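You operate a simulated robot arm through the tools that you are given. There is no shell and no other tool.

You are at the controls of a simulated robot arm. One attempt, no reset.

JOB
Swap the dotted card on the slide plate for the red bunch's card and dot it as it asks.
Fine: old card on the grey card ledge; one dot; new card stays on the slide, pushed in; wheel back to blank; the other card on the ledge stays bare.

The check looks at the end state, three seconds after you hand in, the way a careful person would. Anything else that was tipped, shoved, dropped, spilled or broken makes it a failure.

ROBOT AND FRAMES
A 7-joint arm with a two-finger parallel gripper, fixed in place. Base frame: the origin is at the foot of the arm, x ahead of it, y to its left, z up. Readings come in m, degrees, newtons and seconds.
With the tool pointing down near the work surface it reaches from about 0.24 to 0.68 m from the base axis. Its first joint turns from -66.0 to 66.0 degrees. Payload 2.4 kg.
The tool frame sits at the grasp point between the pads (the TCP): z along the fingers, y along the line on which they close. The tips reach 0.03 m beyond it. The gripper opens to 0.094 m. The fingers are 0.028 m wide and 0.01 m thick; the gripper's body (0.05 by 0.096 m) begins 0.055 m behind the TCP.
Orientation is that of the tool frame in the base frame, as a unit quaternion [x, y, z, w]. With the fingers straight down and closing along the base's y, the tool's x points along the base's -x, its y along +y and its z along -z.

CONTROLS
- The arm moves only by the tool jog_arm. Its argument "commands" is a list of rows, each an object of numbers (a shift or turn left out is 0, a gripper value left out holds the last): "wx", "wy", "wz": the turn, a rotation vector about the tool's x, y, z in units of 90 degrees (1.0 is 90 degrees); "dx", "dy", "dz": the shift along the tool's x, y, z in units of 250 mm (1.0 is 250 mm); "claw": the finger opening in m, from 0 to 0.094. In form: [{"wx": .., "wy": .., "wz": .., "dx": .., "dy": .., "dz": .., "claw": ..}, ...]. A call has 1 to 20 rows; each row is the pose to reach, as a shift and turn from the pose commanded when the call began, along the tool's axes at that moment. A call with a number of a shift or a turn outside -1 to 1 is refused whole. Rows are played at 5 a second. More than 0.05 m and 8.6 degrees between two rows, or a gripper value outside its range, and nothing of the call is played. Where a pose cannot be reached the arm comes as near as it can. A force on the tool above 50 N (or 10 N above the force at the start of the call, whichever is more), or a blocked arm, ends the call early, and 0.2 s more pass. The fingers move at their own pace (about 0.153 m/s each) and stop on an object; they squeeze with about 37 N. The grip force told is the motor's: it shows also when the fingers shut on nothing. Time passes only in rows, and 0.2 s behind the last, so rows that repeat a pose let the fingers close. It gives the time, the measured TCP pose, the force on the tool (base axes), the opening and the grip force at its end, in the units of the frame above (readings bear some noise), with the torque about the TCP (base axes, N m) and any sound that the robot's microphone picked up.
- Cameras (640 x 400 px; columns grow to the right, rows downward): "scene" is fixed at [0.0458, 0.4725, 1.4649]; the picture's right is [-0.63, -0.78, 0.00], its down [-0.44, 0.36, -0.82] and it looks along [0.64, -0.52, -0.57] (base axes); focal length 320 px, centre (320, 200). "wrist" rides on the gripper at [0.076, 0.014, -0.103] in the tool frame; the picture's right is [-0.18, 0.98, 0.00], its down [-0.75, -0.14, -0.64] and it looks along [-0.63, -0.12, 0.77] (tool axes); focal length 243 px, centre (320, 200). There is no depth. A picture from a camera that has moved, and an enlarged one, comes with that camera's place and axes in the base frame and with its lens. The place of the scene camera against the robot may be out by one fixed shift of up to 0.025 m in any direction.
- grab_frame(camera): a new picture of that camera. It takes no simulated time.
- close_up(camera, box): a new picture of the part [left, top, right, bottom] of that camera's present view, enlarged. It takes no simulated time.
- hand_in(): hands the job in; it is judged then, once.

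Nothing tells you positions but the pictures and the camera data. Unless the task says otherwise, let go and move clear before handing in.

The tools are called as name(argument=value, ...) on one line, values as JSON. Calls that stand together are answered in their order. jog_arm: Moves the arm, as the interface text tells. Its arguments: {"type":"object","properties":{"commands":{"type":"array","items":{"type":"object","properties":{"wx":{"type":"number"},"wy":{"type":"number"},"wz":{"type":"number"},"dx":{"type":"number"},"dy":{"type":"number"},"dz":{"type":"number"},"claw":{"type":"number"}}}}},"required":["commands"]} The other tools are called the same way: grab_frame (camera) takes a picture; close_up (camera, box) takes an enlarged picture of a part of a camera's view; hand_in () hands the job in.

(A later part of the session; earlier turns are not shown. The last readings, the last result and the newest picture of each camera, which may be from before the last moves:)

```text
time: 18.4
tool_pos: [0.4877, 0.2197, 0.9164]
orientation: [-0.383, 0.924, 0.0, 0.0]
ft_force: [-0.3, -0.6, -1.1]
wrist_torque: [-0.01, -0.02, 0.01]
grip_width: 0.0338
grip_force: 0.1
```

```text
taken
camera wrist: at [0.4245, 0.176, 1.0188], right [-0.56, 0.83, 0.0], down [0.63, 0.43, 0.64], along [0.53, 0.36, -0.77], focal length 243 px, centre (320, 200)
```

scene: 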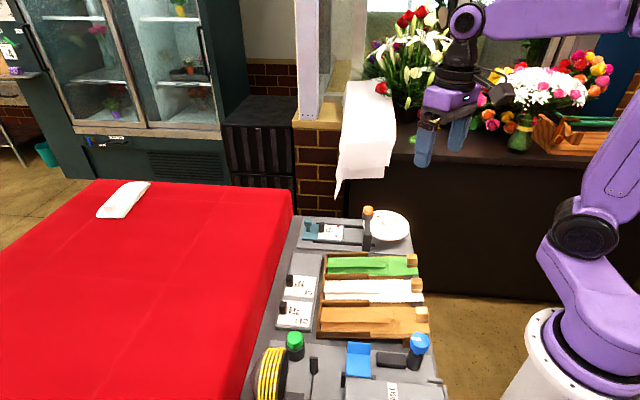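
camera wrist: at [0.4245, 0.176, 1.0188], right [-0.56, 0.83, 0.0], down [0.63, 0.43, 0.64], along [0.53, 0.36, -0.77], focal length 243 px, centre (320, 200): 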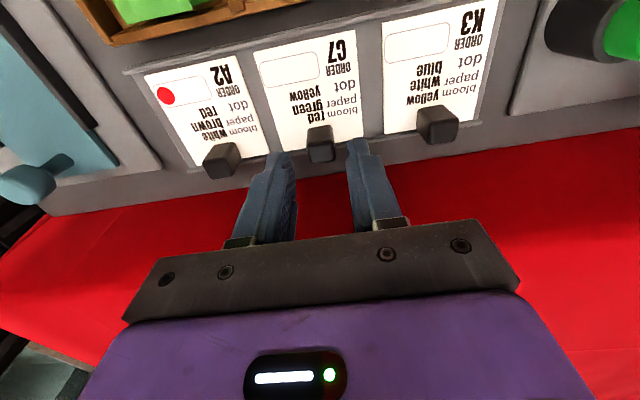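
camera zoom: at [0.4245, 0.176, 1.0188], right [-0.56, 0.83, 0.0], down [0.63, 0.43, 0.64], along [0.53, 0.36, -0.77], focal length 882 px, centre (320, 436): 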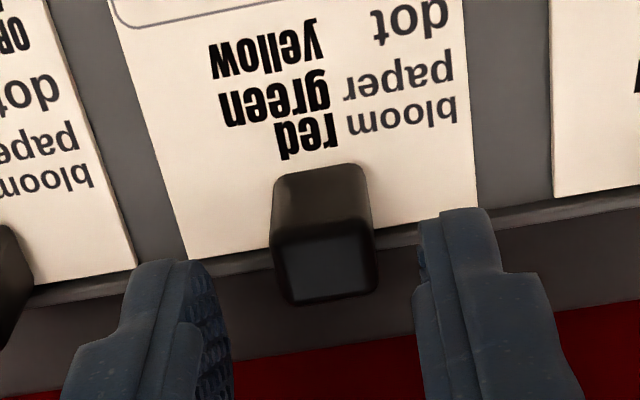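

The fingers are balanced around the C7 tab. I will descend to the same grip height and close.

jog_arm(commands=[{"dz": 0.04, "dx": -0.002}, {"dz": 0.08, "dx": -0.002}, {"dz": 0.112, "dx": -0.002}])

close_up(camera="wrist", box=[260, 90, 380, 200])

```text
time: 19.2
tool_pos: [0.4901, 0.2215, 0.8877]
orientation: [-0.382, 0.924, 0.0, 0.0]
ft_force: [0.3, 0.5, 0.0]
wrist_torque: [0.01, 0.0, 0.01]
grip_width: 0.0341
grip_force: 0.0
```

```text
3.64 times, centred on (320, 145) of wrist
camera zoom: at [0.4254, 0.178, 0.9902], right [-0.56, 0.83, 0.0], down [0.63, 0.43, 0.64], along [0.53, 0.36, -0.77], focal length 882 px, centre (320, 400)
```

zoom: 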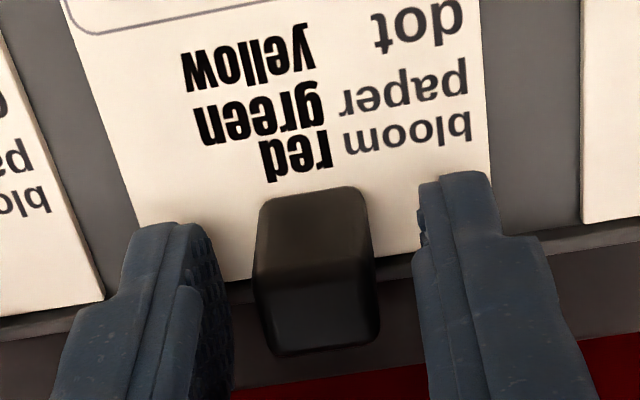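

jog_arm(commands=[{"dy": -0.002}, {"dy": -0.002, "claw": 0.0}, {"dy": -0.002, "claw": 0.0}, {"dy": -0.002, "claw": 0.0}])

jog_arm(commands=[{"dz": -0.04, "claw": 0.0}, {"dz": -0.1, "claw": 0.0}, {"dz": -0.18, "claw": 0.0}, {"dz": -0.26, "claw": 0.0}])

grab_frame(camera="wrist")

close_up(camera="wrist", box=[220, 20, 470, 200])

close_up(camera="scene", box=[250, 225, 370, 325])

```text
time: 20.2
tool_pos: [0.4906, 0.2201, 0.8891]
orientation: [-0.382, 0.924, 0.0, 0.0]
ft_force: [-0.2, 0.5, 0.5]
wrist_torque: [0.0, -0.01, 0.0]
grip_width: 0.0164
grip_force: 37.1
```

```text
time: 21.2
tool_pos: [0.4887, 0.2198, 0.9538]
orientation: [-0.382, 0.924, -0.001, 0.0]
ft_force: [0.4, 0.3, -0.7]
wrist_torque: [0.0, 0.0, 0.01]
grip_width: 0.0164
grip_force: 36.7
```

```text
taken
camera wrist: at [0.425, 0.1775, 1.0571], right [-0.56, 0.83, 0.0], down [0.63, 0.43, 0.64], along [0.53, 0.36, -0.77], focal length 243 px, centre (320, 200)
```

wrist: 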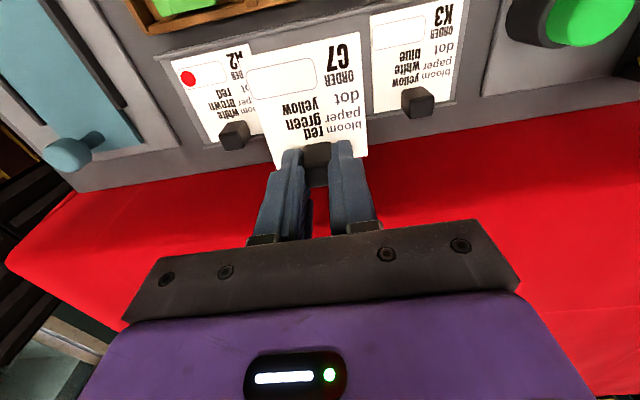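

```text
2.22 times, centred on (345, 110) of wrist
camera zoom: at [0.425, 0.1775, 1.0571], right [-0.56, 0.83, 0.0], down [0.63, 0.43, 0.64], along [0.53, 0.36, -0.77], focal length 539 px, centre (264, 400)
```

zoom: 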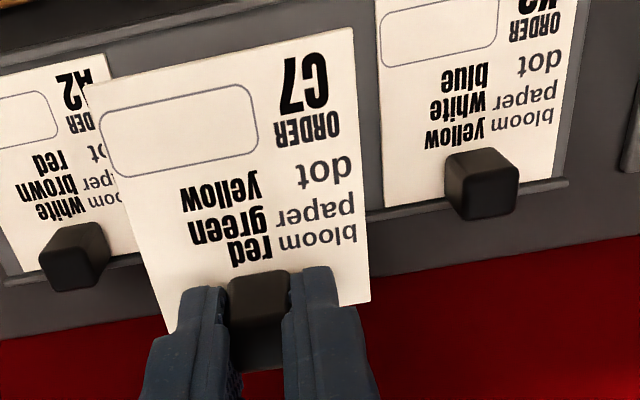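

```text
4.00 times, centred on (310, 275) of scene
camera zoom: at [0.0458, 0.4725, 1.4649], right [-0.63, -0.78, 0.0], down [-0.44, 0.36, -0.82], along [0.64, -0.52, -0.57], focal length 1280 px, centre (360, -100)
```

zoom: 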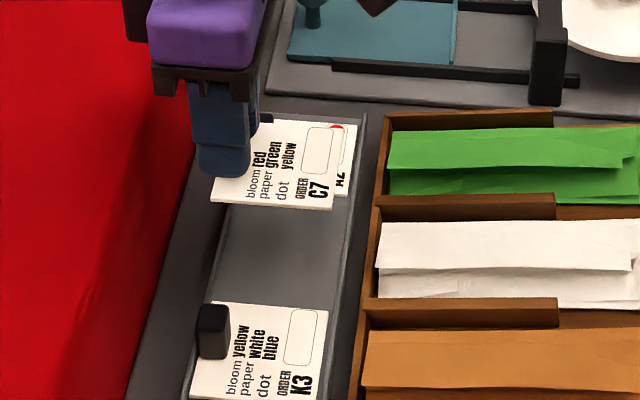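

C7 is held level. I will carry it back along −v over the slide plate, to where A2 was gripped.

jog_arm(commands=[{"dx": 0.042, "dy": -0.161, "claw": 0.0}, {"dx": 0.084, "dy": -0.322, "claw": 0.0}, {"dx": 0.127, "dy": -0.482, "claw": 0.0}, {"dx": 0.169, "dy": -0.643, "claw": 0.0}, {"dx": 0.211, "dy": -0.8036, "claw": 0.0}, {"dx": 0.211, "dy": -0.8036, "dz": 0.1, "claw": 0.0}, {"dx": 0.211, "dy": -0.8036, "dz": 0.19, "claw": 0.0}])

close_up(camera="wrist", box=[220, 20, 470, 200])

close_up(camera="scene", box=[290, 195, 370, 250])

```text
time: 22.8
tool_pos: [0.595, 0.0423, 0.9067]
orientation: [-0.383, 0.924, 0.0, -0.001]
ft_force: [0.4, -0.2, -0.4]
wrist_torque: [-0.02, -0.01, 0.01]
grip_width: 0.0162
grip_force: 36.9
```

```text
2.22 times, centred on (345, 110) of wrist
camera zoom: at [0.5304, -0.001, 1.0087], right [-0.56, 0.83, 0.0], down [0.63, 0.43, 0.64], along [0.53, 0.36, -0.77], focal length 539 px, centre (264, 400)
```

zoom: 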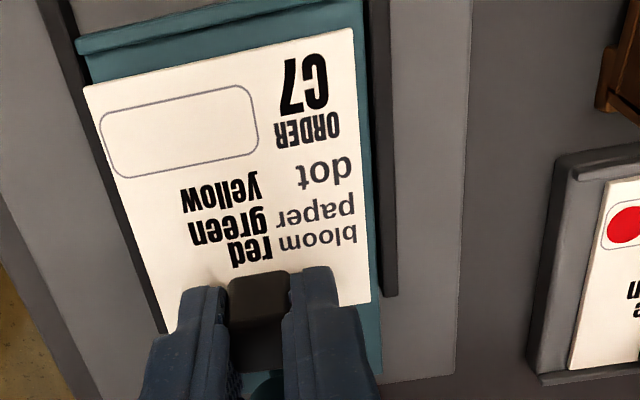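

```text
7.27 times, centred on (330, 222) of scene
camera zoom: at [0.0458, 0.4725, 1.4649], right [-0.63, -0.78, 0.0], down [-0.44, 0.36, -0.82], along [0.64, -0.52, -0.57], focal length 2327 px, centre (247, 36)
```

zoom: 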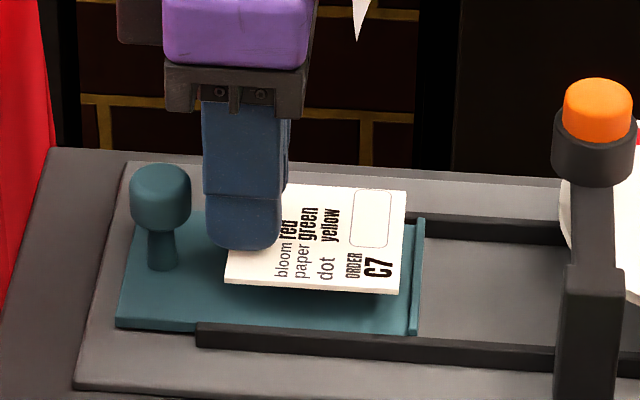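

C7 is above the plate with about 2 mm of gap to the end lip. I will nudge 1.2 mm to −u and lower it gently.

jog_arm(commands=[{"dx": 0.005, "dz": 0.024, "claw": 0.0}, {"dx": 0.005, "dz": 0.046, "claw": 0.0}, {"dx": 0.005, "dz": 0.052, "claw": 0.0}, {"dx": 0.005, "dz": 0.056, "claw": 0.0}, {"dx": 0.005, "dz": 0.056, "claw": 0.0}])

close_up(camera="wrist", box=[220, 20, 470, 200])

close_up(camera="scene", box=[290, 195, 370, 250])

```text
time: 24.0
tool_pos: [0.5922, 0.0415, 0.8921]
orientation: [-0.383, 0.924, 0.0, 0.0]
ft_force: [0.7, -0.8, -0.1]
wrist_torque: [-0.01, 0.0, 0.01]
grip_width: 0.0163
grip_force: 37.3
```

```text
2.22 times, centred on (345, 110) of wrist
camera zoom: at [0.5283, -0.0024, 0.9954], right [-0.56, 0.83, 0.0], down [0.63, 0.43, 0.64], along [0.53, 0.36, -0.77], focal length 539 px, centre (264, 400)
```

zoom: 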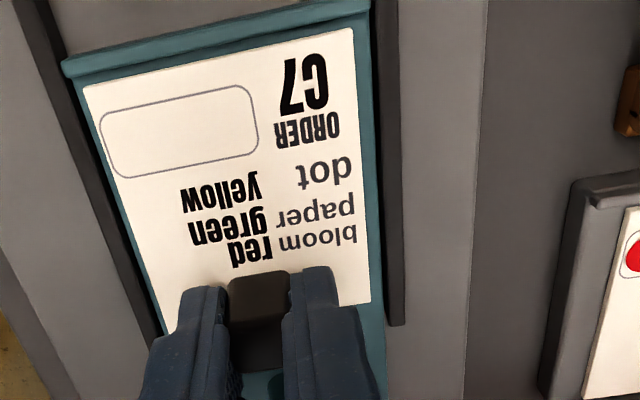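

```text
7.27 times, centred on (330, 222) of scene
camera zoom: at [0.0458, 0.4725, 1.4649], right [-0.63, -0.78, 0.0], down [-0.44, 0.36, -0.82], along [0.64, -0.52, -0.57], focal length 2327 px, centre (247, 36)
```

zoom: 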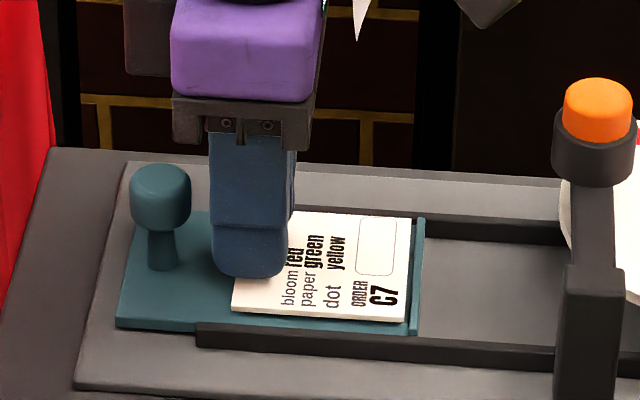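

The card is just above the plate and inside the lip. I will keep creeping down to contact.

jog_arm(commands=[{"dz": 0.004, "claw": 0.0}, {"dz": 0.004, "claw": 0.0}])

jog_arm(commands=[{"dz": 0.003, "claw": 0.0}, {"dz": 0.003, "claw": 0.0}])

```text
time: 24.6
tool_pos: [0.5916, 0.0399, 0.8925]
orientation: [-0.383, 0.924, 0.0, 0.0]
ft_force: [0.0, -0.1, -0.9]
wrist_torque: [-0.01, -0.03, -0.02]
grip_width: 0.0167
grip_force: 37.6
```

```text
time: 25.2
tool_pos: [0.5928, 0.0395, 0.8913]
orientation: [-0.383, 0.924, 0.0, 0.0]
ft_force: [-0.1, -0.4, 0.2]
wrist_torque: [-0.01, 0.02, -0.01]
grip_width: 0.0164
grip_force: 37.2
```

jog_arm(commands=[{"dz": 0.003, "claw": 0.0}, {"dz": 0.003, "claw": 0.0}])

close_up(camera="scene", box=[300, 210, 350, 245])

```text
time: 25.8
tool_pos: [0.5923, 0.0401, 0.8889]
orientation: [-0.383, 0.924, -0.001, -0.001]
ft_force: [-0.1, 0.4, 1.1]
wrist_torque: [0.01, -0.01, -0.01]
grip_width: 0.0166
grip_force: 37.0
```

```text
11.43 times, centred on (325, 228) of scene
camera zoom: at [0.0458, 0.4725, 1.4649], right [-0.63, -0.78, 0.0], down [-0.44, 0.36, -0.82], along [0.64, -0.52, -0.57], focal length 3657 px, centre (263, -114)
```

zoom: 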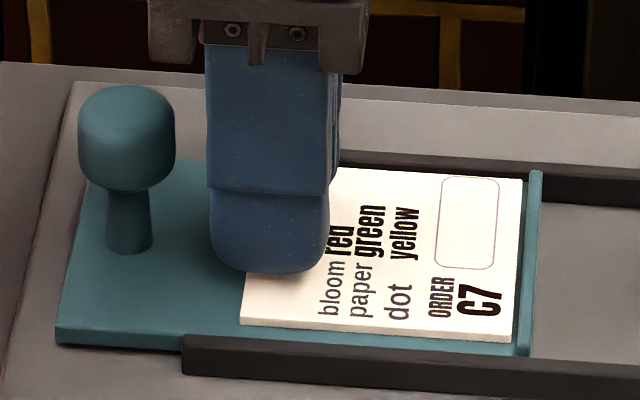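

jog_arm(commands=[{"dz": 0.0025, "claw": 0.0}, {"dz": 0.0025, "claw": 0.0}])

```text
time: 26.4
tool_pos: [0.5922, 0.0412, 0.8904]
orientation: [-0.383, 0.924, 0.0, -0.001]
ft_force: [-2.4, -0.6, 8.5]
wrist_torque: [-0.13, 0.17, -0.04]
grip_width: 0.0165
grip_force: 37.1
```

Contact is confirmed at 8.5 N. I will release and rise.

jog_arm(commands=[{"dz": -0.002, "claw": 0.0}, {"dz": -0.002, "claw": 0.034}, {"dz": -0.002, "claw": 0.034}])

jog_arm(commands=[{"dz": -0.06}, {"dz": -0.14}, {"dz": -0.24}])

grab_frame(camera="wrist")

close_up(camera="wrist", box=[220, 20, 420, 200])

close_up(camera="scene", box=[290, 195, 370, 250])

```text
time: 27.2
tool_pos: [0.593, 0.0404, 0.8901]
orientation: [-0.383, 0.924, 0.0, 0.0]
ft_force: [-0.4, 0.2, 0.8]
wrist_torque: [0.02, -0.01, -0.02]
grip_width: 0.0342
grip_force: 0.0
```

```text
time: 28.0
tool_pos: [0.593, 0.0403, 0.9503]
orientation: [-0.383, 0.924, 0.001, -0.001]
ft_force: [0.1, 0.2, -0.8]
wrist_torque: [0.01, -0.04, -0.05]
grip_width: 0.034
grip_force: 0.1
```

```text
taken
camera wrist: at [0.5283, -0.0034, 1.0531], right [-0.56, 0.83, 0.0], down [0.63, 0.43, 0.64], along [0.53, 0.36, -0.77], focal length 243 px, centre (320, 200)
```

wrist: 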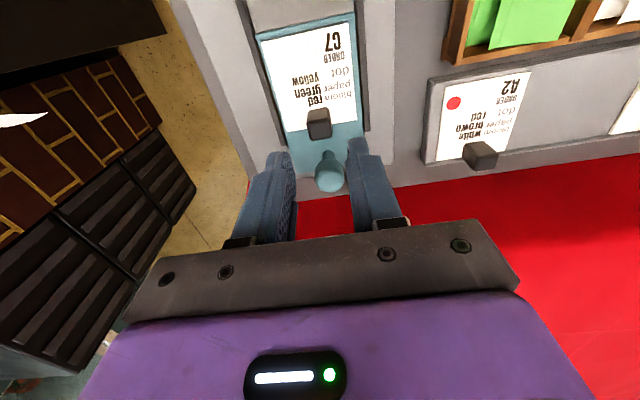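

```text
2.22 times, centred on (320, 110) of wrist
camera zoom: at [0.5283, -0.0034, 1.0531], right [-0.56, 0.83, 0.0], down [0.63, 0.43, 0.64], along [0.53, 0.36, -0.77], focal length 539 px, centre (320, 400)
```

zoom: 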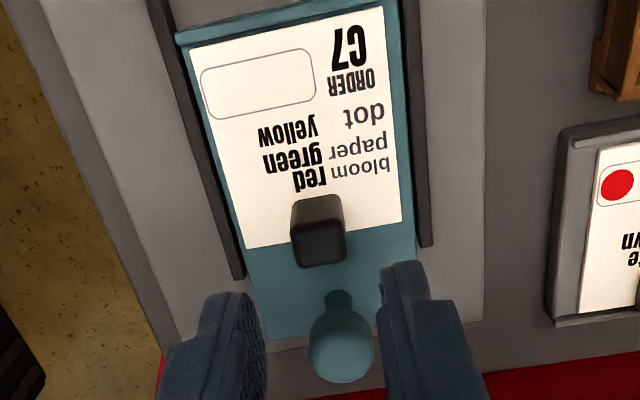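

```text
7.27 times, centred on (330, 222) of scene
camera zoom: at [0.0458, 0.4725, 1.4649], right [-0.63, -0.78, 0.0], down [-0.44, 0.36, -0.82], along [0.64, -0.52, -0.57], focal length 2327 px, centre (247, 36)
```

zoom: 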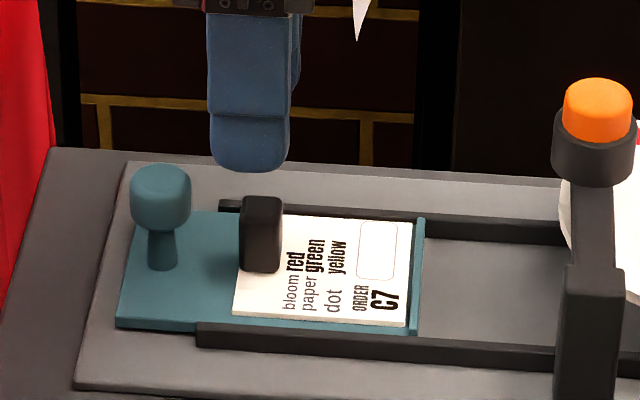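

C7 is seated on the slide and A2 is on the ledge. Next I will grip the teal handle, about 40 mm further along +u, and push the slide in.

jog_arm(commands=[{"dx": -0.16, "dy": 0.004, "claw": 0.046}, {"dx": -0.16, "dy": 0.004, "claw": 0.046}, {"dx": -0.16, "dy": 0.004, "dz": 0.11}])

close_up(camera="wrist", box=[240, 60, 400, 200])

close_up(camera="scene", box=[290, 185, 370, 250])

```text
time: 28.8
tool_pos: [0.62, 0.0704, 0.9239]
orientation: [-0.383, 0.924, 0.001, 0.0]
ft_force: [0.0, -0.2, 0.9]
wrist_torque: [0.01, 0.04, 0.0]
grip_width: 0.0459
grip_force: 0.0
```

```text
2.86 times, centred on (320, 130) of wrist
camera zoom: at [0.5554, 0.0271, 1.0263], right [-0.56, 0.83, 0.0], down [0.63, 0.43, 0.64], along [0.53, 0.36, -0.77], focal length 693 px, centre (320, 400)
```

zoom: 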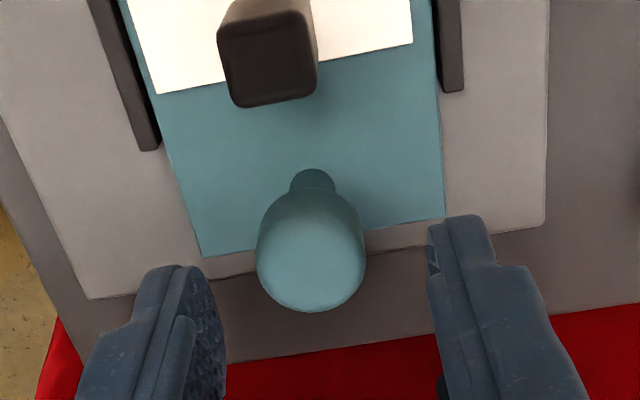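

```text
6.15 times, centred on (330, 218) of scene
camera zoom: at [0.0458, 0.4725, 1.4649], right [-0.63, -0.78, 0.0], down [-0.44, 0.36, -0.82], along [0.64, -0.52, -0.57], focal length 1969 px, centre (258, 92)
```

zoom: 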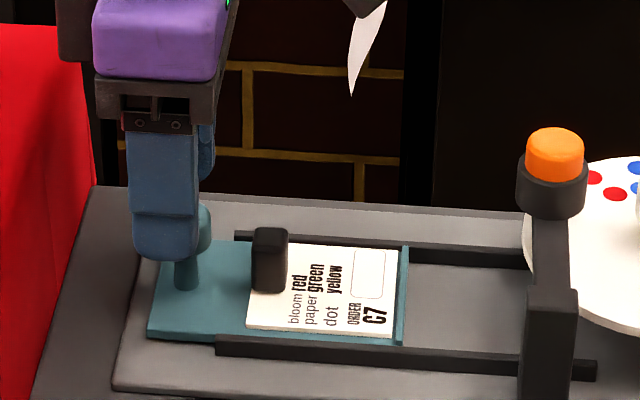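

The handle head is about 2.5 mm to −v of centre, so I will correct, descend and grip it.

jog_arm(commands=[{"dx": 0.008, "dy": -0.011}, {"dx": 0.008, "dy": -0.011, "dz": 0.06}, {"dx": 0.008, "dy": -0.011, "dz": 0.116}])

close_up(camera="wrist", box=[240, 60, 400, 200])

close_up(camera="scene", box=[290, 185, 370, 250])

```text
time: 29.6
tool_pos: [0.6217, 0.0672, 0.8941]
orientation: [-0.383, 0.924, 0.0, -0.001]
ft_force: [0.8, -0.1, 0.4]
wrist_torque: [0.0, 0.03, 0.01]
grip_width: 0.046
grip_force: 0.1
```

```text
2.86 times, centred on (320, 130) of wrist
camera zoom: at [0.5562, 0.0238, 0.9964], right [-0.56, 0.83, 0.0], down [0.63, 0.43, 0.64], along [0.53, 0.36, -0.77], focal length 693 px, centre (320, 400)
```

zoom: 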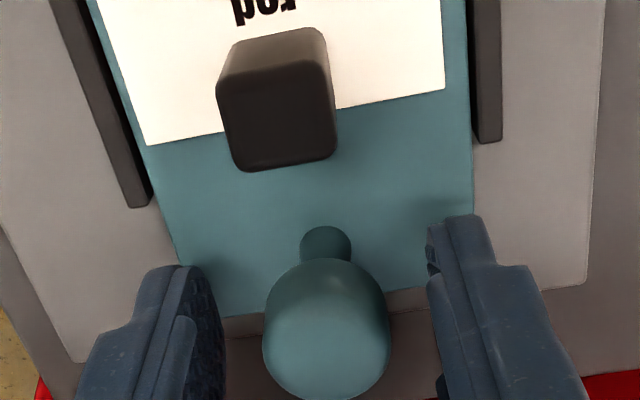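

```text
6.15 times, centred on (330, 218) of scene
camera zoom: at [0.0458, 0.4725, 1.4649], right [-0.63, -0.78, 0.0], down [-0.44, 0.36, -0.82], along [0.64, -0.52, -0.57], focal length 1969 px, centre (258, 92)
```

zoom: 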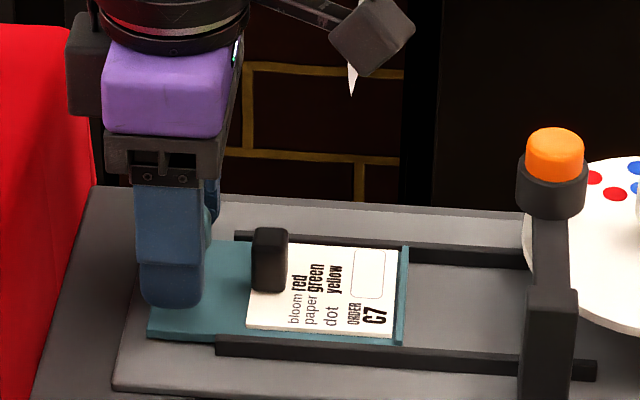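

The handle is centred between the fingers. I will close on it.

jog_arm(commands=[{"claw": 0.0}, {"claw": 0.0}, {"claw": 0.0}])

```text
time: 30.4
tool_pos: [0.6185, 0.0678, 0.8943]
orientation: [-0.383, 0.924, 0.001, 0.0]
ft_force: [-10.2, 4.7, 3.6]
wrist_torque: [-0.75, -0.11, -0.03]
grip_width: 0.0237
grip_force: 45.1
```

The grip has closed with a side load of about 10 N toward +v. I will shift the tool slightly to +v to relieve it before pushing.

jog_arm(commands=[{"dy": 0.003, "claw": 0.0}, {"dy": 0.003, "claw": 0.0}])

```text
time: 31.0
tool_pos: [0.6193, 0.0681, 0.8937]
orientation: [-0.383, 0.924, 0.0, -0.001]
ft_force: [-11.6, 7.3, 8.2]
wrist_torque: [-1.05, 0.35, -0.02]
grip_width: 0.0237
grip_force: 45.1
```

jog_arm(commands=[{"dy": 0.004, "claw": 0.0}, {"dy": 0.008, "claw": 0.0}, {"dy": 0.008, "claw": 0.0}])

close_up(camera="wrist", box=[240, 60, 400, 200])

close_up(camera="scene", box=[290, 185, 370, 250])

```text
time: 31.8
tool_pos: [0.6208, 0.0676, 0.8942]
orientation: [-0.383, 0.924, 0.0, 0.001]
ft_force: [-4.6, 4.7, 9.8]
wrist_torque: [0.14, 1.0, 0.11]
grip_width: 0.0237
grip_force: 45.3
```

```text
2.86 times, centred on (320, 130) of wrist
camera zoom: at [0.5547, 0.0247, 0.9961], right [-0.56, 0.83, 0.0], down [0.63, 0.43, 0.64], along [0.53, 0.36, -0.77], focal length 693 px, centre (320, 400)
```

zoom: 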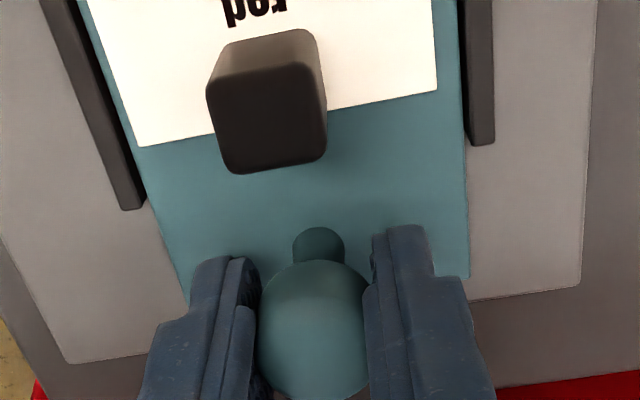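

```text
6.15 times, centred on (330, 218) of scene
camera zoom: at [0.0455, 0.4726, 1.4648], right [-0.63, -0.78, 0.0], down [-0.44, 0.36, -0.83], along [0.64, -0.52, -0.56], focal length 1969 px, centre (258, 92)
```

zoom: 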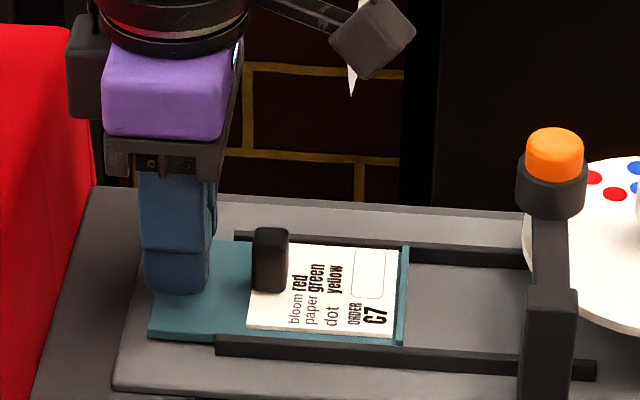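

The side load is dropping. Now I will push along −u in small steps and watch the force.

jog_arm(commands=[{"dx": 0.02, "claw": 0.0}, {"dx": 0.04, "claw": 0.0}, {"dx": 0.06, "claw": 0.0}, {"dx": 0.08, "claw": 0.0}])

close_up(camera="scene", box=[290, 185, 380, 250])

```text
time: 32.8
tool_pos: [0.606, 0.0541, 0.8935]
orientation: [-0.383, 0.924, 0.0, 0.001]
ft_force: [-3.5, 4.0, 8.4]
wrist_torque: [1.2, -0.27, -0.12]
grip_width: 0.0235
grip_force: 45.0
```

```text
6.15 times, centred on (335, 218) of scene
camera zoom: at [0.0455, 0.4725, 1.4649], right [-0.63, -0.78, 0.0], down [-0.44, 0.36, -0.83], along [0.64, -0.52, -0.56], focal length 1969 px, centre (228, 92)
```

zoom: 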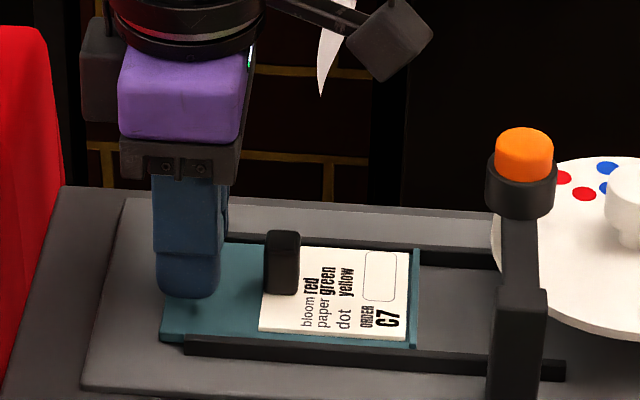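

The slide moves freely, so I will continue by another 45 mm.

jog_arm(commands=[{"dx": 0.03, "claw": 0.0}, {"dx": 0.06, "claw": 0.0}, {"dx": 0.09, "claw": 0.0}, {"dx": 0.12, "claw": 0.0}, {"dx": 0.15, "claw": 0.0}, {"dx": 0.18, "claw": 0.0}])

close_up(camera="scene", box=[300, 185, 390, 250])

grab_frame(camera="wrist")

```text
time: 34.2
tool_pos: [0.5742, 0.0214, 0.8941]
orientation: [-0.382, 0.924, 0.0, 0.0]
ft_force: [-2.6, 3.0, 12.1]
wrist_torque: [0.39, 0.43, 0.11]
grip_width: 0.0235
grip_force: 44.8
```

```text
6.15 times, centred on (345, 218) of scene
camera zoom: at [0.0455, 0.4726, 1.4648], right [-0.63, -0.78, 0.0], down [-0.44, 0.36, -0.83], along [0.64, -0.52, -0.56], focal length 1969 px, centre (166, 92)
```

zoom: 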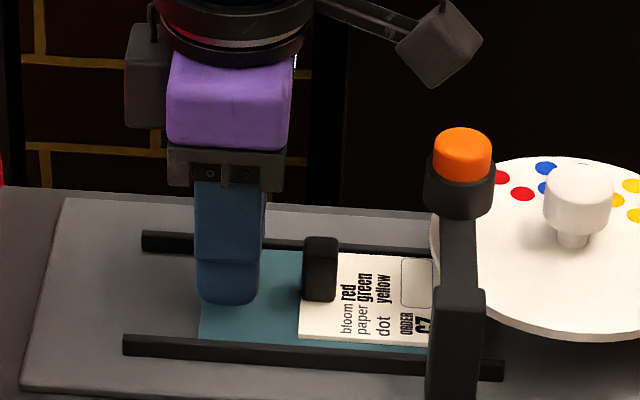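

```text
taken
camera wrist: at [0.5089, -0.0213, 0.9963], right [-0.57, 0.82, 0.0], down [0.63, 0.43, 0.64], along [0.53, 0.36, -0.77], focal length 243 px, centre (320, 200)
```

wrist: 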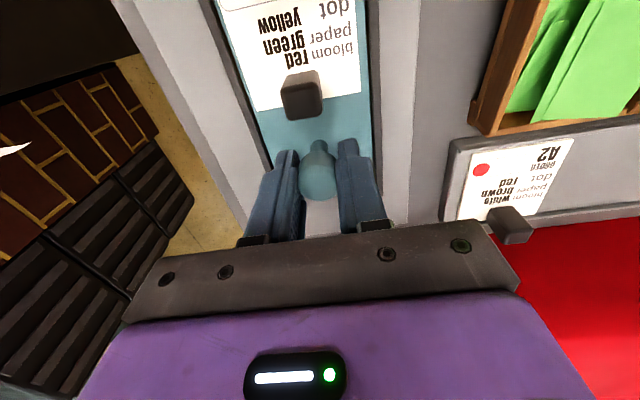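

jog_arm(commands=[{"dx": 0.016, "claw": 0.0}, {"dx": 0.032, "claw": 0.0}, {"dx": 0.044, "claw": 0.0}])

```text
time: 35.0
tool_pos: [0.5664, 0.0142, 0.8936]
orientation: [-0.382, 0.924, -0.001, 0.0]
ft_force: [-4.5, 3.1, 13.7]
wrist_torque: [0.19, 0.7, 0.05]
grip_width: 0.0235
grip_force: 45.7
```

jog_arm(commands=[{"dx": 0.012, "claw": 0.0}, {"dx": 0.02, "claw": 0.0}])

close_up(camera="scene", box=[310, 185, 400, 250])

```text
time: 35.6
tool_pos: [0.5629, 0.0109, 0.8936]
orientation: [-0.384, 0.923, 0.0, 0.0]
ft_force: [3.7, 6.8, 11.4]
wrist_torque: [-0.24, 1.36, 0.04]
grip_width: 0.0235
grip_force: 44.5
```

```text
6.15 times, centred on (355, 218) of scene
camera zoom: at [0.0457, 0.4727, 1.4648], right [-0.63, -0.78, 0.0], down [-0.44, 0.36, -0.83], along [0.64, -0.52, -0.57], focal length 1969 px, centre (105, 92)
```

zoom: 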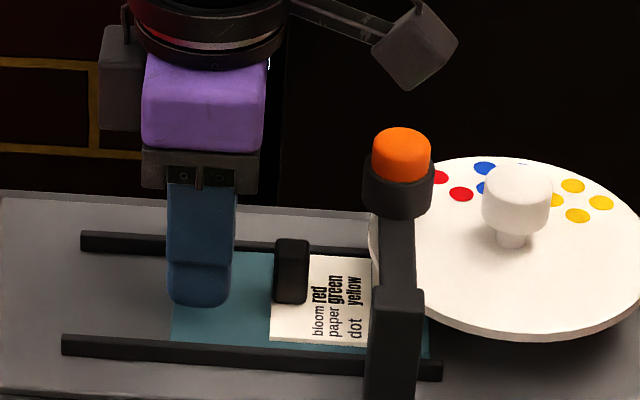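

Resistance is building after about 81 mm of travel. I will press slightly more to confirm the stop.

jog_arm(commands=[{"dx": 0.006, "claw": 0.0}, {"dx": 0.01, "claw": 0.0}])

```text
time: 36.2
tool_pos: [0.5621, 0.0119, 0.8943]
orientation: [-0.384, 0.923, -0.001, 0.004]
ft_force: [15.2, 16.8, 6.0]
wrist_torque: [0.25, 0.84, 0.1]
grip_width: 0.0239
grip_force: 45.2
```

The slide is hard against its stop at 22 N. I will ease the preload and release the handle.

jog_arm(commands=[{"dx": -0.006, "claw": 0.0}, {"dx": -0.008, "claw": 0.0}])

jog_arm(commands=[{"claw": 0.044}, {"claw": 0.044}])

jog_arm(commands=[{"dz": -0.06}, {"dz": -0.14}, {"dz": -0.24}, {"dz": -0.36}])

grab_frame(camera="wrist")

close_up(camera="scene", box=[310, 185, 400, 250])

```text
time: 36.8
tool_pos: [0.5636, 0.011, 0.8939]
orientation: [-0.383, 0.924, 0.001, 0.0]
ft_force: [11.6, 17.1, 5.5]
wrist_torque: [1.48, -0.48, -0.15]
grip_width: 0.0236
grip_force: 44.5
```

```text
time: 37.4
tool_pos: [0.5618, 0.0102, 0.8918]
orientation: [-0.383, 0.924, 0.0, -0.002]
ft_force: [-0.8, -0.4, 0.7]
wrist_torque: [0.02, -0.01, -0.01]
grip_width: 0.044
grip_force: 0.0
```

```text
time: 38.4
tool_pos: [0.5608, 0.0096, 0.984]
orientation: [-0.383, 0.924, 0.0, -0.001]
ft_force: [0.2, 0.0, -0.3]
wrist_torque: [-0.01, -0.02, 0.02]
grip_width: 0.0439
grip_force: 0.0
```

```text
taken
camera wrist: at [0.4965, -0.0335, 1.0867], right [-0.56, 0.83, 0.0], down [0.63, 0.43, 0.64], along [0.53, 0.36, -0.77], focal length 243 px, centre (320, 200)
```

wrist: 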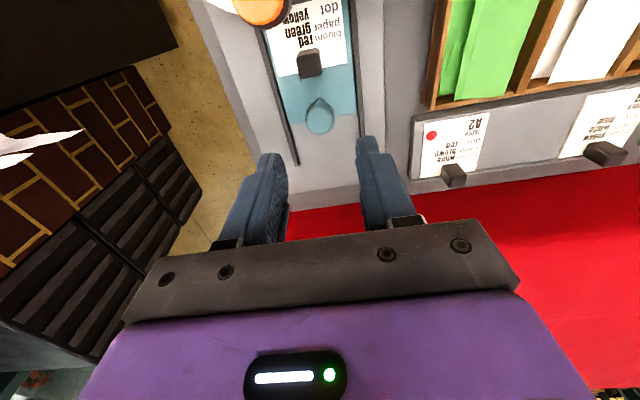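

```text
6.15 times, centred on (355, 218) of scene
camera zoom: at [0.0458, 0.4725, 1.4649], right [-0.63, -0.78, 0.0], down [-0.44, 0.36, -0.82], along [0.64, -0.52, -0.57], focal length 1969 px, centre (105, 92)
```

zoom: 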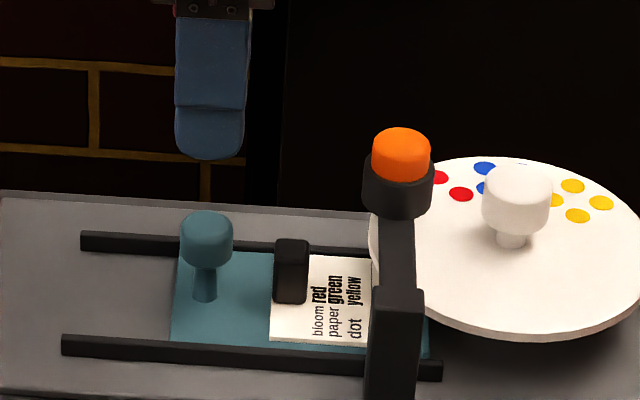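

The slide is fully in and the handle is released. Next I will move above the wheel knob while turning the gripper, so there is room for a 135° counter-clockwise stroke.

jog_arm(commands=[{"wz": 0.083, "dx": 0.045, "dy": -0.005}, {"wz": 0.167, "dx": 0.09, "dy": -0.01}, {"wz": 0.25, "dx": 0.135, "dy": -0.015}, {"wz": 0.333, "dx": 0.181, "dy": -0.02}, {"wz": 0.417, "dx": 0.226, "dy": -0.025}, {"wz": 0.5, "dx": 0.271, "dy": -0.03}, {"wz": 0.583, "dx": 0.316, "dy": -0.035}, {"wz": 0.667, "dx": 0.361, "dy": -0.04}, {"wz": 0.75, "dx": 0.406, "dy": -0.045}, {"wz": 0.833, "dx": 0.452, "dy": -0.05}, {"wz": 0.917, "dx": 0.497, "dy": -0.055}, {"wz": 1.0, "dx": 0.542, "dy": -0.06}])

jog_arm(commands=[{"wz": 0.083}, {"wz": 0.167}, {"wz": 0.25}])

grab_frame(camera="wrist")

close_up(camera="wrist", box=[220, 40, 420, 200])

```text
time: 41.0
tool_pos: [0.4781, -0.0964, 0.9835]
orientation: [0.383, 0.924, 0.0, -0.001]
ft_force: [0.2, 0.2, -0.2]
wrist_torque: [-0.01, 0.0, 0.01]
grip_width: 0.0438
grip_force: 0.0
```

```text
time: 41.8
tool_pos: [0.477, -0.0962, 0.9842]
orientation: [0.556, 0.831, 0.0, 0.0]
ft_force: [0.0, -0.1, -0.8]
wrist_torque: [0.01, 0.03, 0.03]
grip_width: 0.044
grip_force: 0.1
```

```text
taken
camera wrist: at [0.4603, -0.0202, 1.0858], right [0.98, 0.2, 0.0], down [0.16, -0.75, 0.64], along [0.13, -0.63, -0.77], focal length 243 px, centre (320, 200)
```

wrist: 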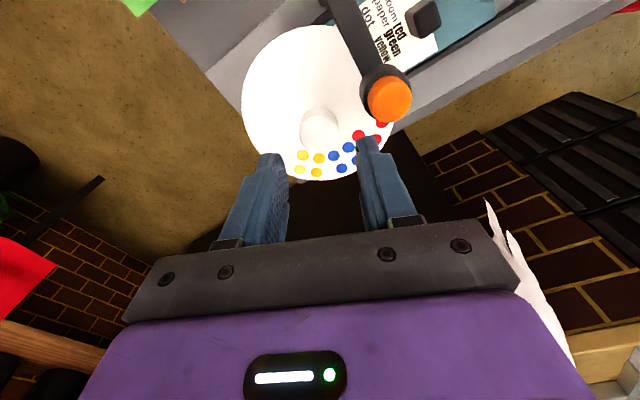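

```text
2.50 times, centred on (320, 120) of wrist
camera zoom: at [0.4603, -0.0202, 1.0858], right [0.98, 0.2, 0.0], down [0.16, -0.75, 0.64], along [0.13, -0.63, -0.77], focal length 606 px, centre (320, 400)
```

zoom: 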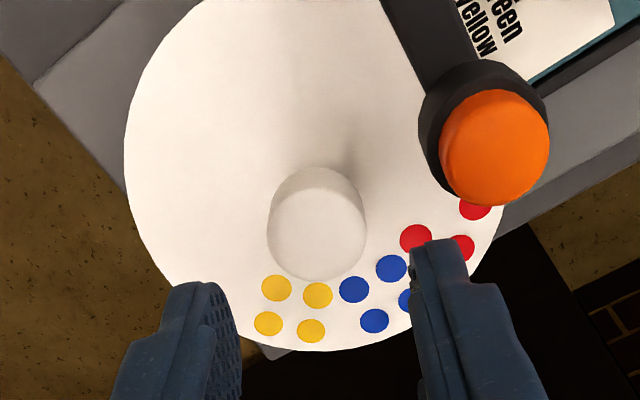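

The yaw of +67.5° was reached and the knob triangulates to about (0.476, -0.097), top z≈0.912. I will narrow the fingers to 37 mm to stay clear of the plunger cup, then lower to just above the knob and check.

jog_arm(commands=[{"claw": 0.037}, {"claw": 0.037}, {"dz": 0.07}, {"dz": 0.13}])

close_up(camera="wrist", box=[240, 70, 400, 200])

close_up(camera="scene", box=[330, 175, 430, 250])

```text
time: 42.8
tool_pos: [0.4763, -0.096, 0.9503]
orientation: [0.556, 0.831, 0.001, 0.0]
ft_force: [-0.6, -0.2, 0.1]
wrist_torque: [0.0, -0.01, 0.03]
grip_width: 0.0368
grip_force: 0.0
```

```text
3.08 times, centred on (320, 135) of wrist
camera zoom: at [0.4601, -0.0196, 1.0537], right [0.98, 0.21, 0.0], down [0.16, -0.75, 0.64], along [0.13, -0.63, -0.77], focal length 746 px, centre (320, 400)
```

zoom: 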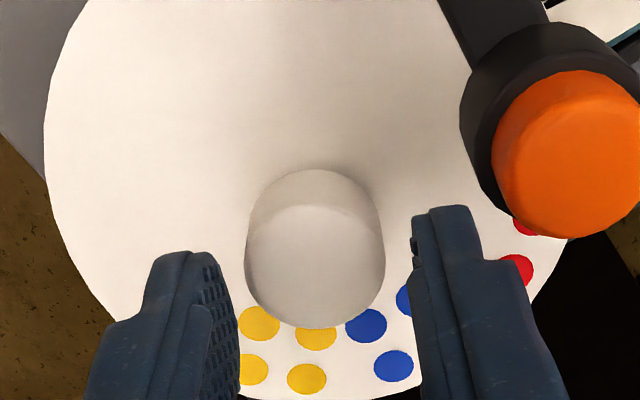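

```text
5.33 times, centred on (380, 212) of scene
camera zoom: at [0.0458, 0.4725, 1.4649], right [-0.63, -0.78, 0.0], down [-0.44, 0.36, -0.82], along [0.64, -0.52, -0.57], focal length 1706 px, centre (0, 133)
```

zoom: 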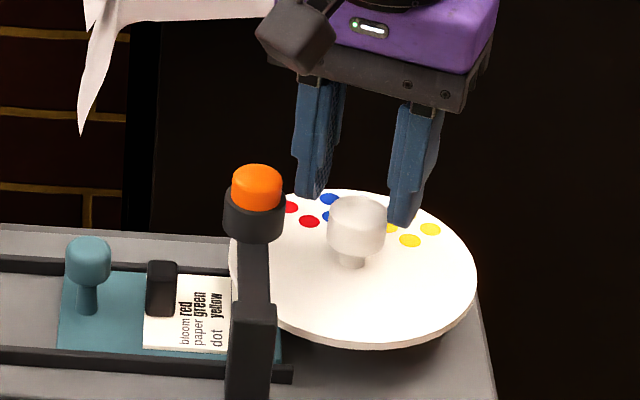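

The knob is about 1.7 mm to the tool's −y side and 2–3 mm to −x. I will correct for that, step down the first half and look again.

jog_arm(commands=[{"dx": -0.01, "dy": -0.0068}, {"dx": -0.01, "dy": -0.0068, "dz": 0.02}, {"dx": -0.01, "dy": -0.0068, "dz": 0.04}, {"dx": -0.01, "dy": -0.0068, "dz": 0.06}])

close_up(camera="wrist", box=[240, 70, 400, 200])

close_up(camera="scene", box=[350, 175, 420, 240])

```text
time: 43.8
tool_pos: [0.4763, -0.0988, 0.9354]
orientation: [0.555, 0.832, -0.001, 0.0]
ft_force: [0.5, -0.9, -0.2]
wrist_torque: [-0.01, -0.01, 0.04]
grip_width: 0.037
grip_force: 0.0
```

```text
3.08 times, centred on (320, 135) of wrist
camera zoom: at [0.4598, -0.0226, 1.0387], right [0.98, 0.21, 0.0], down [0.16, -0.75, 0.64], along [0.13, -0.63, -0.77], focal length 746 px, centre (320, 400)
```

zoom: 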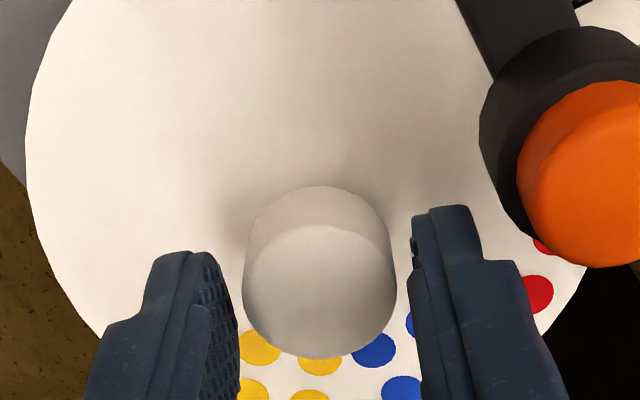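

```text
6.15 times, centred on (385, 208) of scene
camera zoom: at [0.0458, 0.4725, 1.4649], right [-0.63, -0.78, 0.0], down [-0.44, 0.36, -0.82], along [0.64, -0.52, -0.57], focal length 1969 px, centre (-80, 154)
```

zoom: 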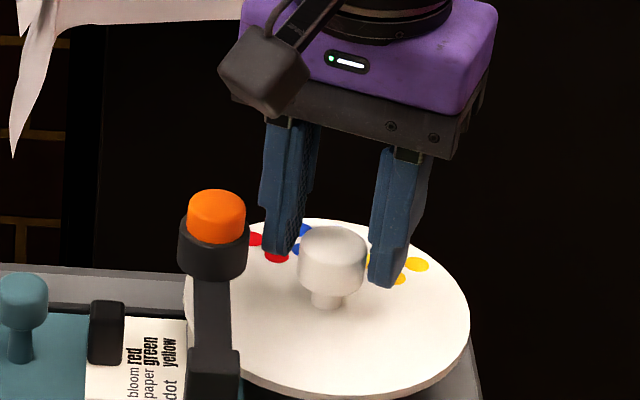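

The knob is now centred between the fingers. I will descend the rest of the way and grip it.

jog_arm(commands=[{"dz": 0.024}, {"dz": 0.048}, {"dz": 0.068}])

close_up(camera="scene", box=[350, 175, 420, 240])

close_up(camera="wrist", box=[240, 70, 400, 200])

```text
time: 44.6
tool_pos: [0.4758, -0.099, 0.9179]
orientation: [0.555, 0.832, 0.0, 0.0]
ft_force: [0.8, 0.1, 0.1]
wrist_torque: [0.0, -0.01, 0.0]
grip_width: 0.037
grip_force: 0.1
```

```text
6.15 times, centred on (385, 208) of scene
camera zoom: at [0.0458, 0.4725, 1.4649], right [-0.63, -0.78, 0.0], down [-0.44, 0.36, -0.82], along [0.64, -0.52, -0.57], focal length 1969 px, centre (-80, 154)
```

zoom: 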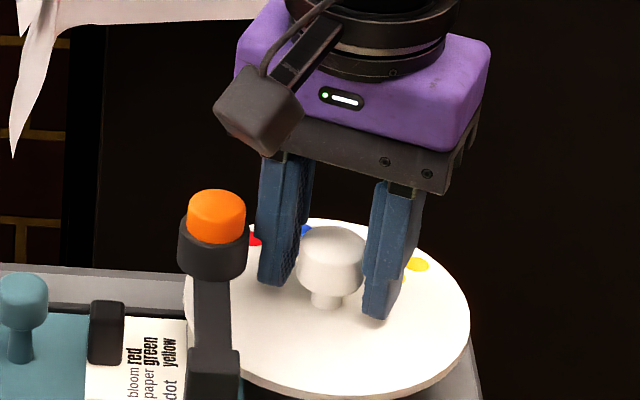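

```text
3.08 times, centred on (320, 135) of wrist
camera zoom: at [0.4599, -0.0225, 1.021], right [0.98, 0.21, 0.0], down [0.16, -0.75, 0.64], along [0.13, -0.63, -0.77], focal length 746 px, centre (320, 400)
```

zoom: 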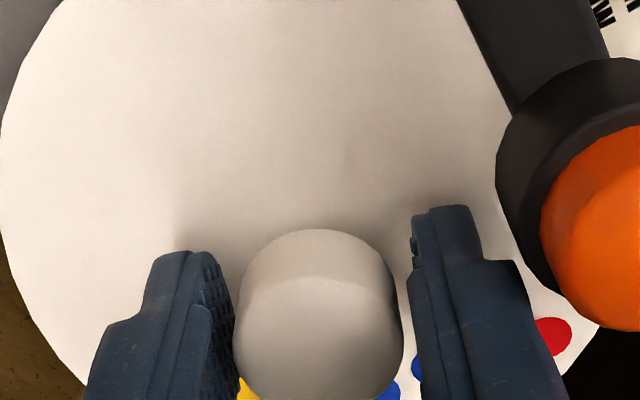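

The fingers straddle the knob and are clear of the cup. I will close on it.

jog_arm(commands=[{"claw": 0.0}, {"claw": 0.0}, {"claw": 0.0}])

```text
time: 45.4
tool_pos: [0.4774, -0.0988, 0.9186]
orientation: [0.555, 0.832, 0.0, 0.0]
ft_force: [-0.7, -1.4, -3.4]
wrist_torque: [-0.1, 0.0, -0.03]
grip_width: 0.0297
grip_force: 45.4
```

The grip is well centred with only small forces. I will turn 22° counter-clockwise first and check how the wheel responds.

jog_arm(commands=[{"wz": -0.083, "claw": 0.0}, {"wz": -0.167, "claw": 0.0}, {"wz": -0.25, "claw": 0.0}])

close_up(camera="scene", box=[350, 175, 420, 240])

```text
time: 46.2
tool_pos: [0.4767, -0.0991, 0.9188]
orientation: [0.381, 0.924, 0.0, 0.001]
ft_force: [5.3, -0.5, -7.9]
wrist_torque: [0.57, 0.46, 0.02]
grip_width: 0.0295
grip_force: 44.5
```

```text
6.15 times, centred on (385, 208) of scene
camera zoom: at [0.046, 0.4724, 1.4649], right [-0.63, -0.78, 0.0], down [-0.44, 0.36, -0.82], along [0.64, -0.52, -0.57], focal length 1969 px, centre (-80, 154)
```

zoom: 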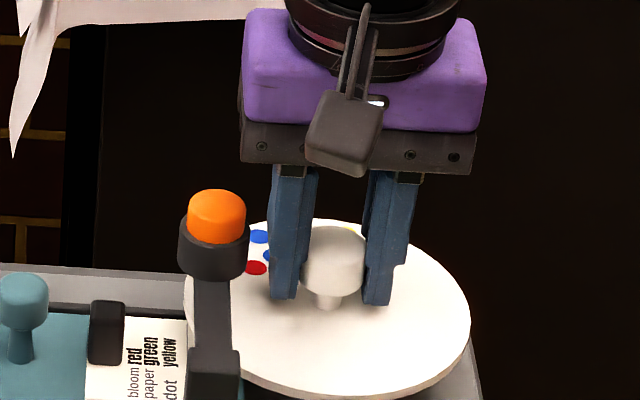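

The wheel follows the gripper. I will continue counter-clockwise.

jog_arm(commands=[{"wz": -0.083, "claw": 0.0}, {"wz": -0.167, "claw": 0.0}, {"wz": -0.25, "claw": 0.0}, {"wz": -0.333, "claw": 0.0}, {"wz": -0.417, "claw": 0.0}, {"wz": -0.5, "claw": 0.0}])

jog_arm(commands=[{"wz": -0.083, "claw": 0.0}, {"wz": -0.167, "claw": 0.0}, {"wz": -0.25, "claw": 0.0}, {"wz": -0.333, "claw": 0.0}, {"wz": -0.417, "claw": 0.0}, {"wz": -0.5, "claw": 0.0}])

grab_frame(camera="wrist")

close_up(camera="scene", box=[350, 175, 420, 240])

```text
time: 47.6
tool_pos: [0.4777, -0.099, 0.919]
orientation: [-0.002, 1.0, 0.0, 0.0]
ft_force: [14.9, 10.3, -26.6]
wrist_torque: [0.08, -0.14, -0.02]
grip_width: 0.0294
grip_force: 44.8
```

```text
time: 49.0
tool_pos: [0.477, -0.0977, 0.9202]
orientation: [-0.385, 0.923, 0.001, 0.0]
ft_force: [9.1, 19.4, -18.4]
wrist_torque: [0.51, -0.43, -0.02]
grip_width: 0.0294
grip_force: 45.0
```

```text
taken
camera wrist: at [0.4121, -0.1413, 1.0216], right [-0.57, 0.82, 0.0], down [0.63, 0.44, 0.64], along [0.53, 0.36, -0.77], focal length 243 px, centre (320, 200)
```

wrist: 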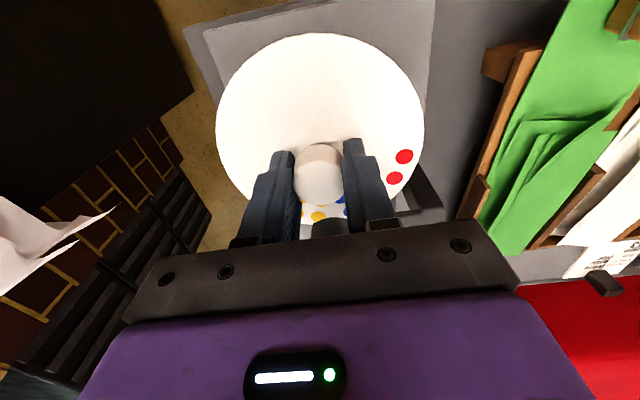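

```text
6.15 times, centred on (385, 208) of scene
camera zoom: at [0.0463, 0.4729, 1.4647], right [-0.63, -0.78, 0.0], down [-0.44, 0.36, -0.82], along [0.64, -0.52, -0.57], focal length 1969 px, centre (-80, 154)
```

zoom: 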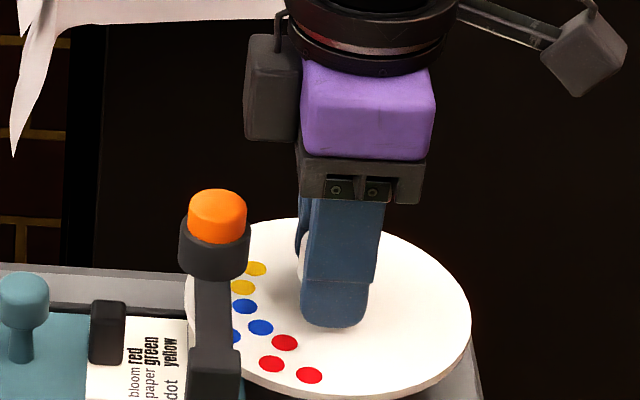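

The wheel has followed about 112°, with a moderate side load because the axis is 1–2 mm toward +u. I will finish the last 22.5° while easing the offset.

jog_arm(commands=[{"wz": -0.083, "dx": -0.003, "dy": 0.001, "claw": 0.0}, {"wz": -0.167, "dx": -0.006, "dy": 0.002, "claw": 0.0}, {"wz": -0.25, "dx": -0.006, "dy": 0.002, "claw": 0.0}])

close_up(camera="wrist", box=[180, 20, 460, 230])

close_up(camera="scene", box=[350, 175, 420, 240])

```text
time: 49.8
tool_pos: [0.4762, -0.0972, 0.9194]
orientation: [-0.554, 0.832, 0.001, -0.002]
ft_force: [0.4, 11.0, -5.5]
wrist_torque: [-0.06, 0.37, -0.7]
grip_width: 0.0293
grip_force: 45.0
```

```text
1.90 times, centred on (320, 125) of wrist
camera zoom: at [0.4333, -0.1623, 1.0217], right [-0.84, 0.55, 0.0], down [0.42, 0.64, 0.64], along [0.35, 0.54, -0.77], focal length 462 px, centre (320, 343)
```

zoom: 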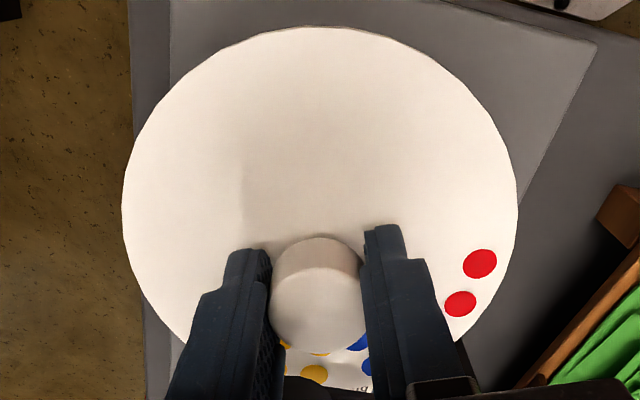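

```text
6.15 times, centred on (385, 208) of scene
camera zoom: at [0.0459, 0.4728, 1.4648], right [-0.63, -0.78, 0.0], down [-0.44, 0.36, -0.82], along [0.64, -0.52, -0.57], focal length 1969 px, centre (-80, 154)
```

zoom: 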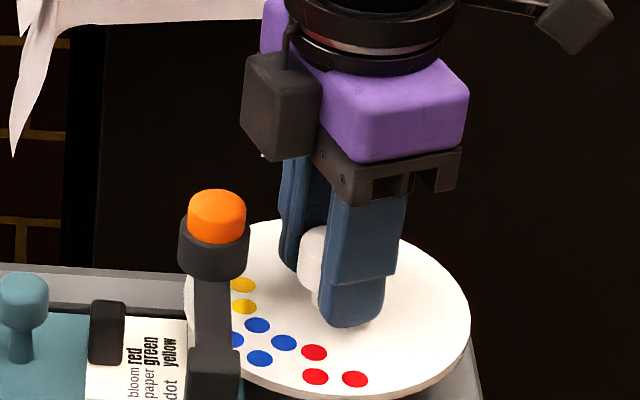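

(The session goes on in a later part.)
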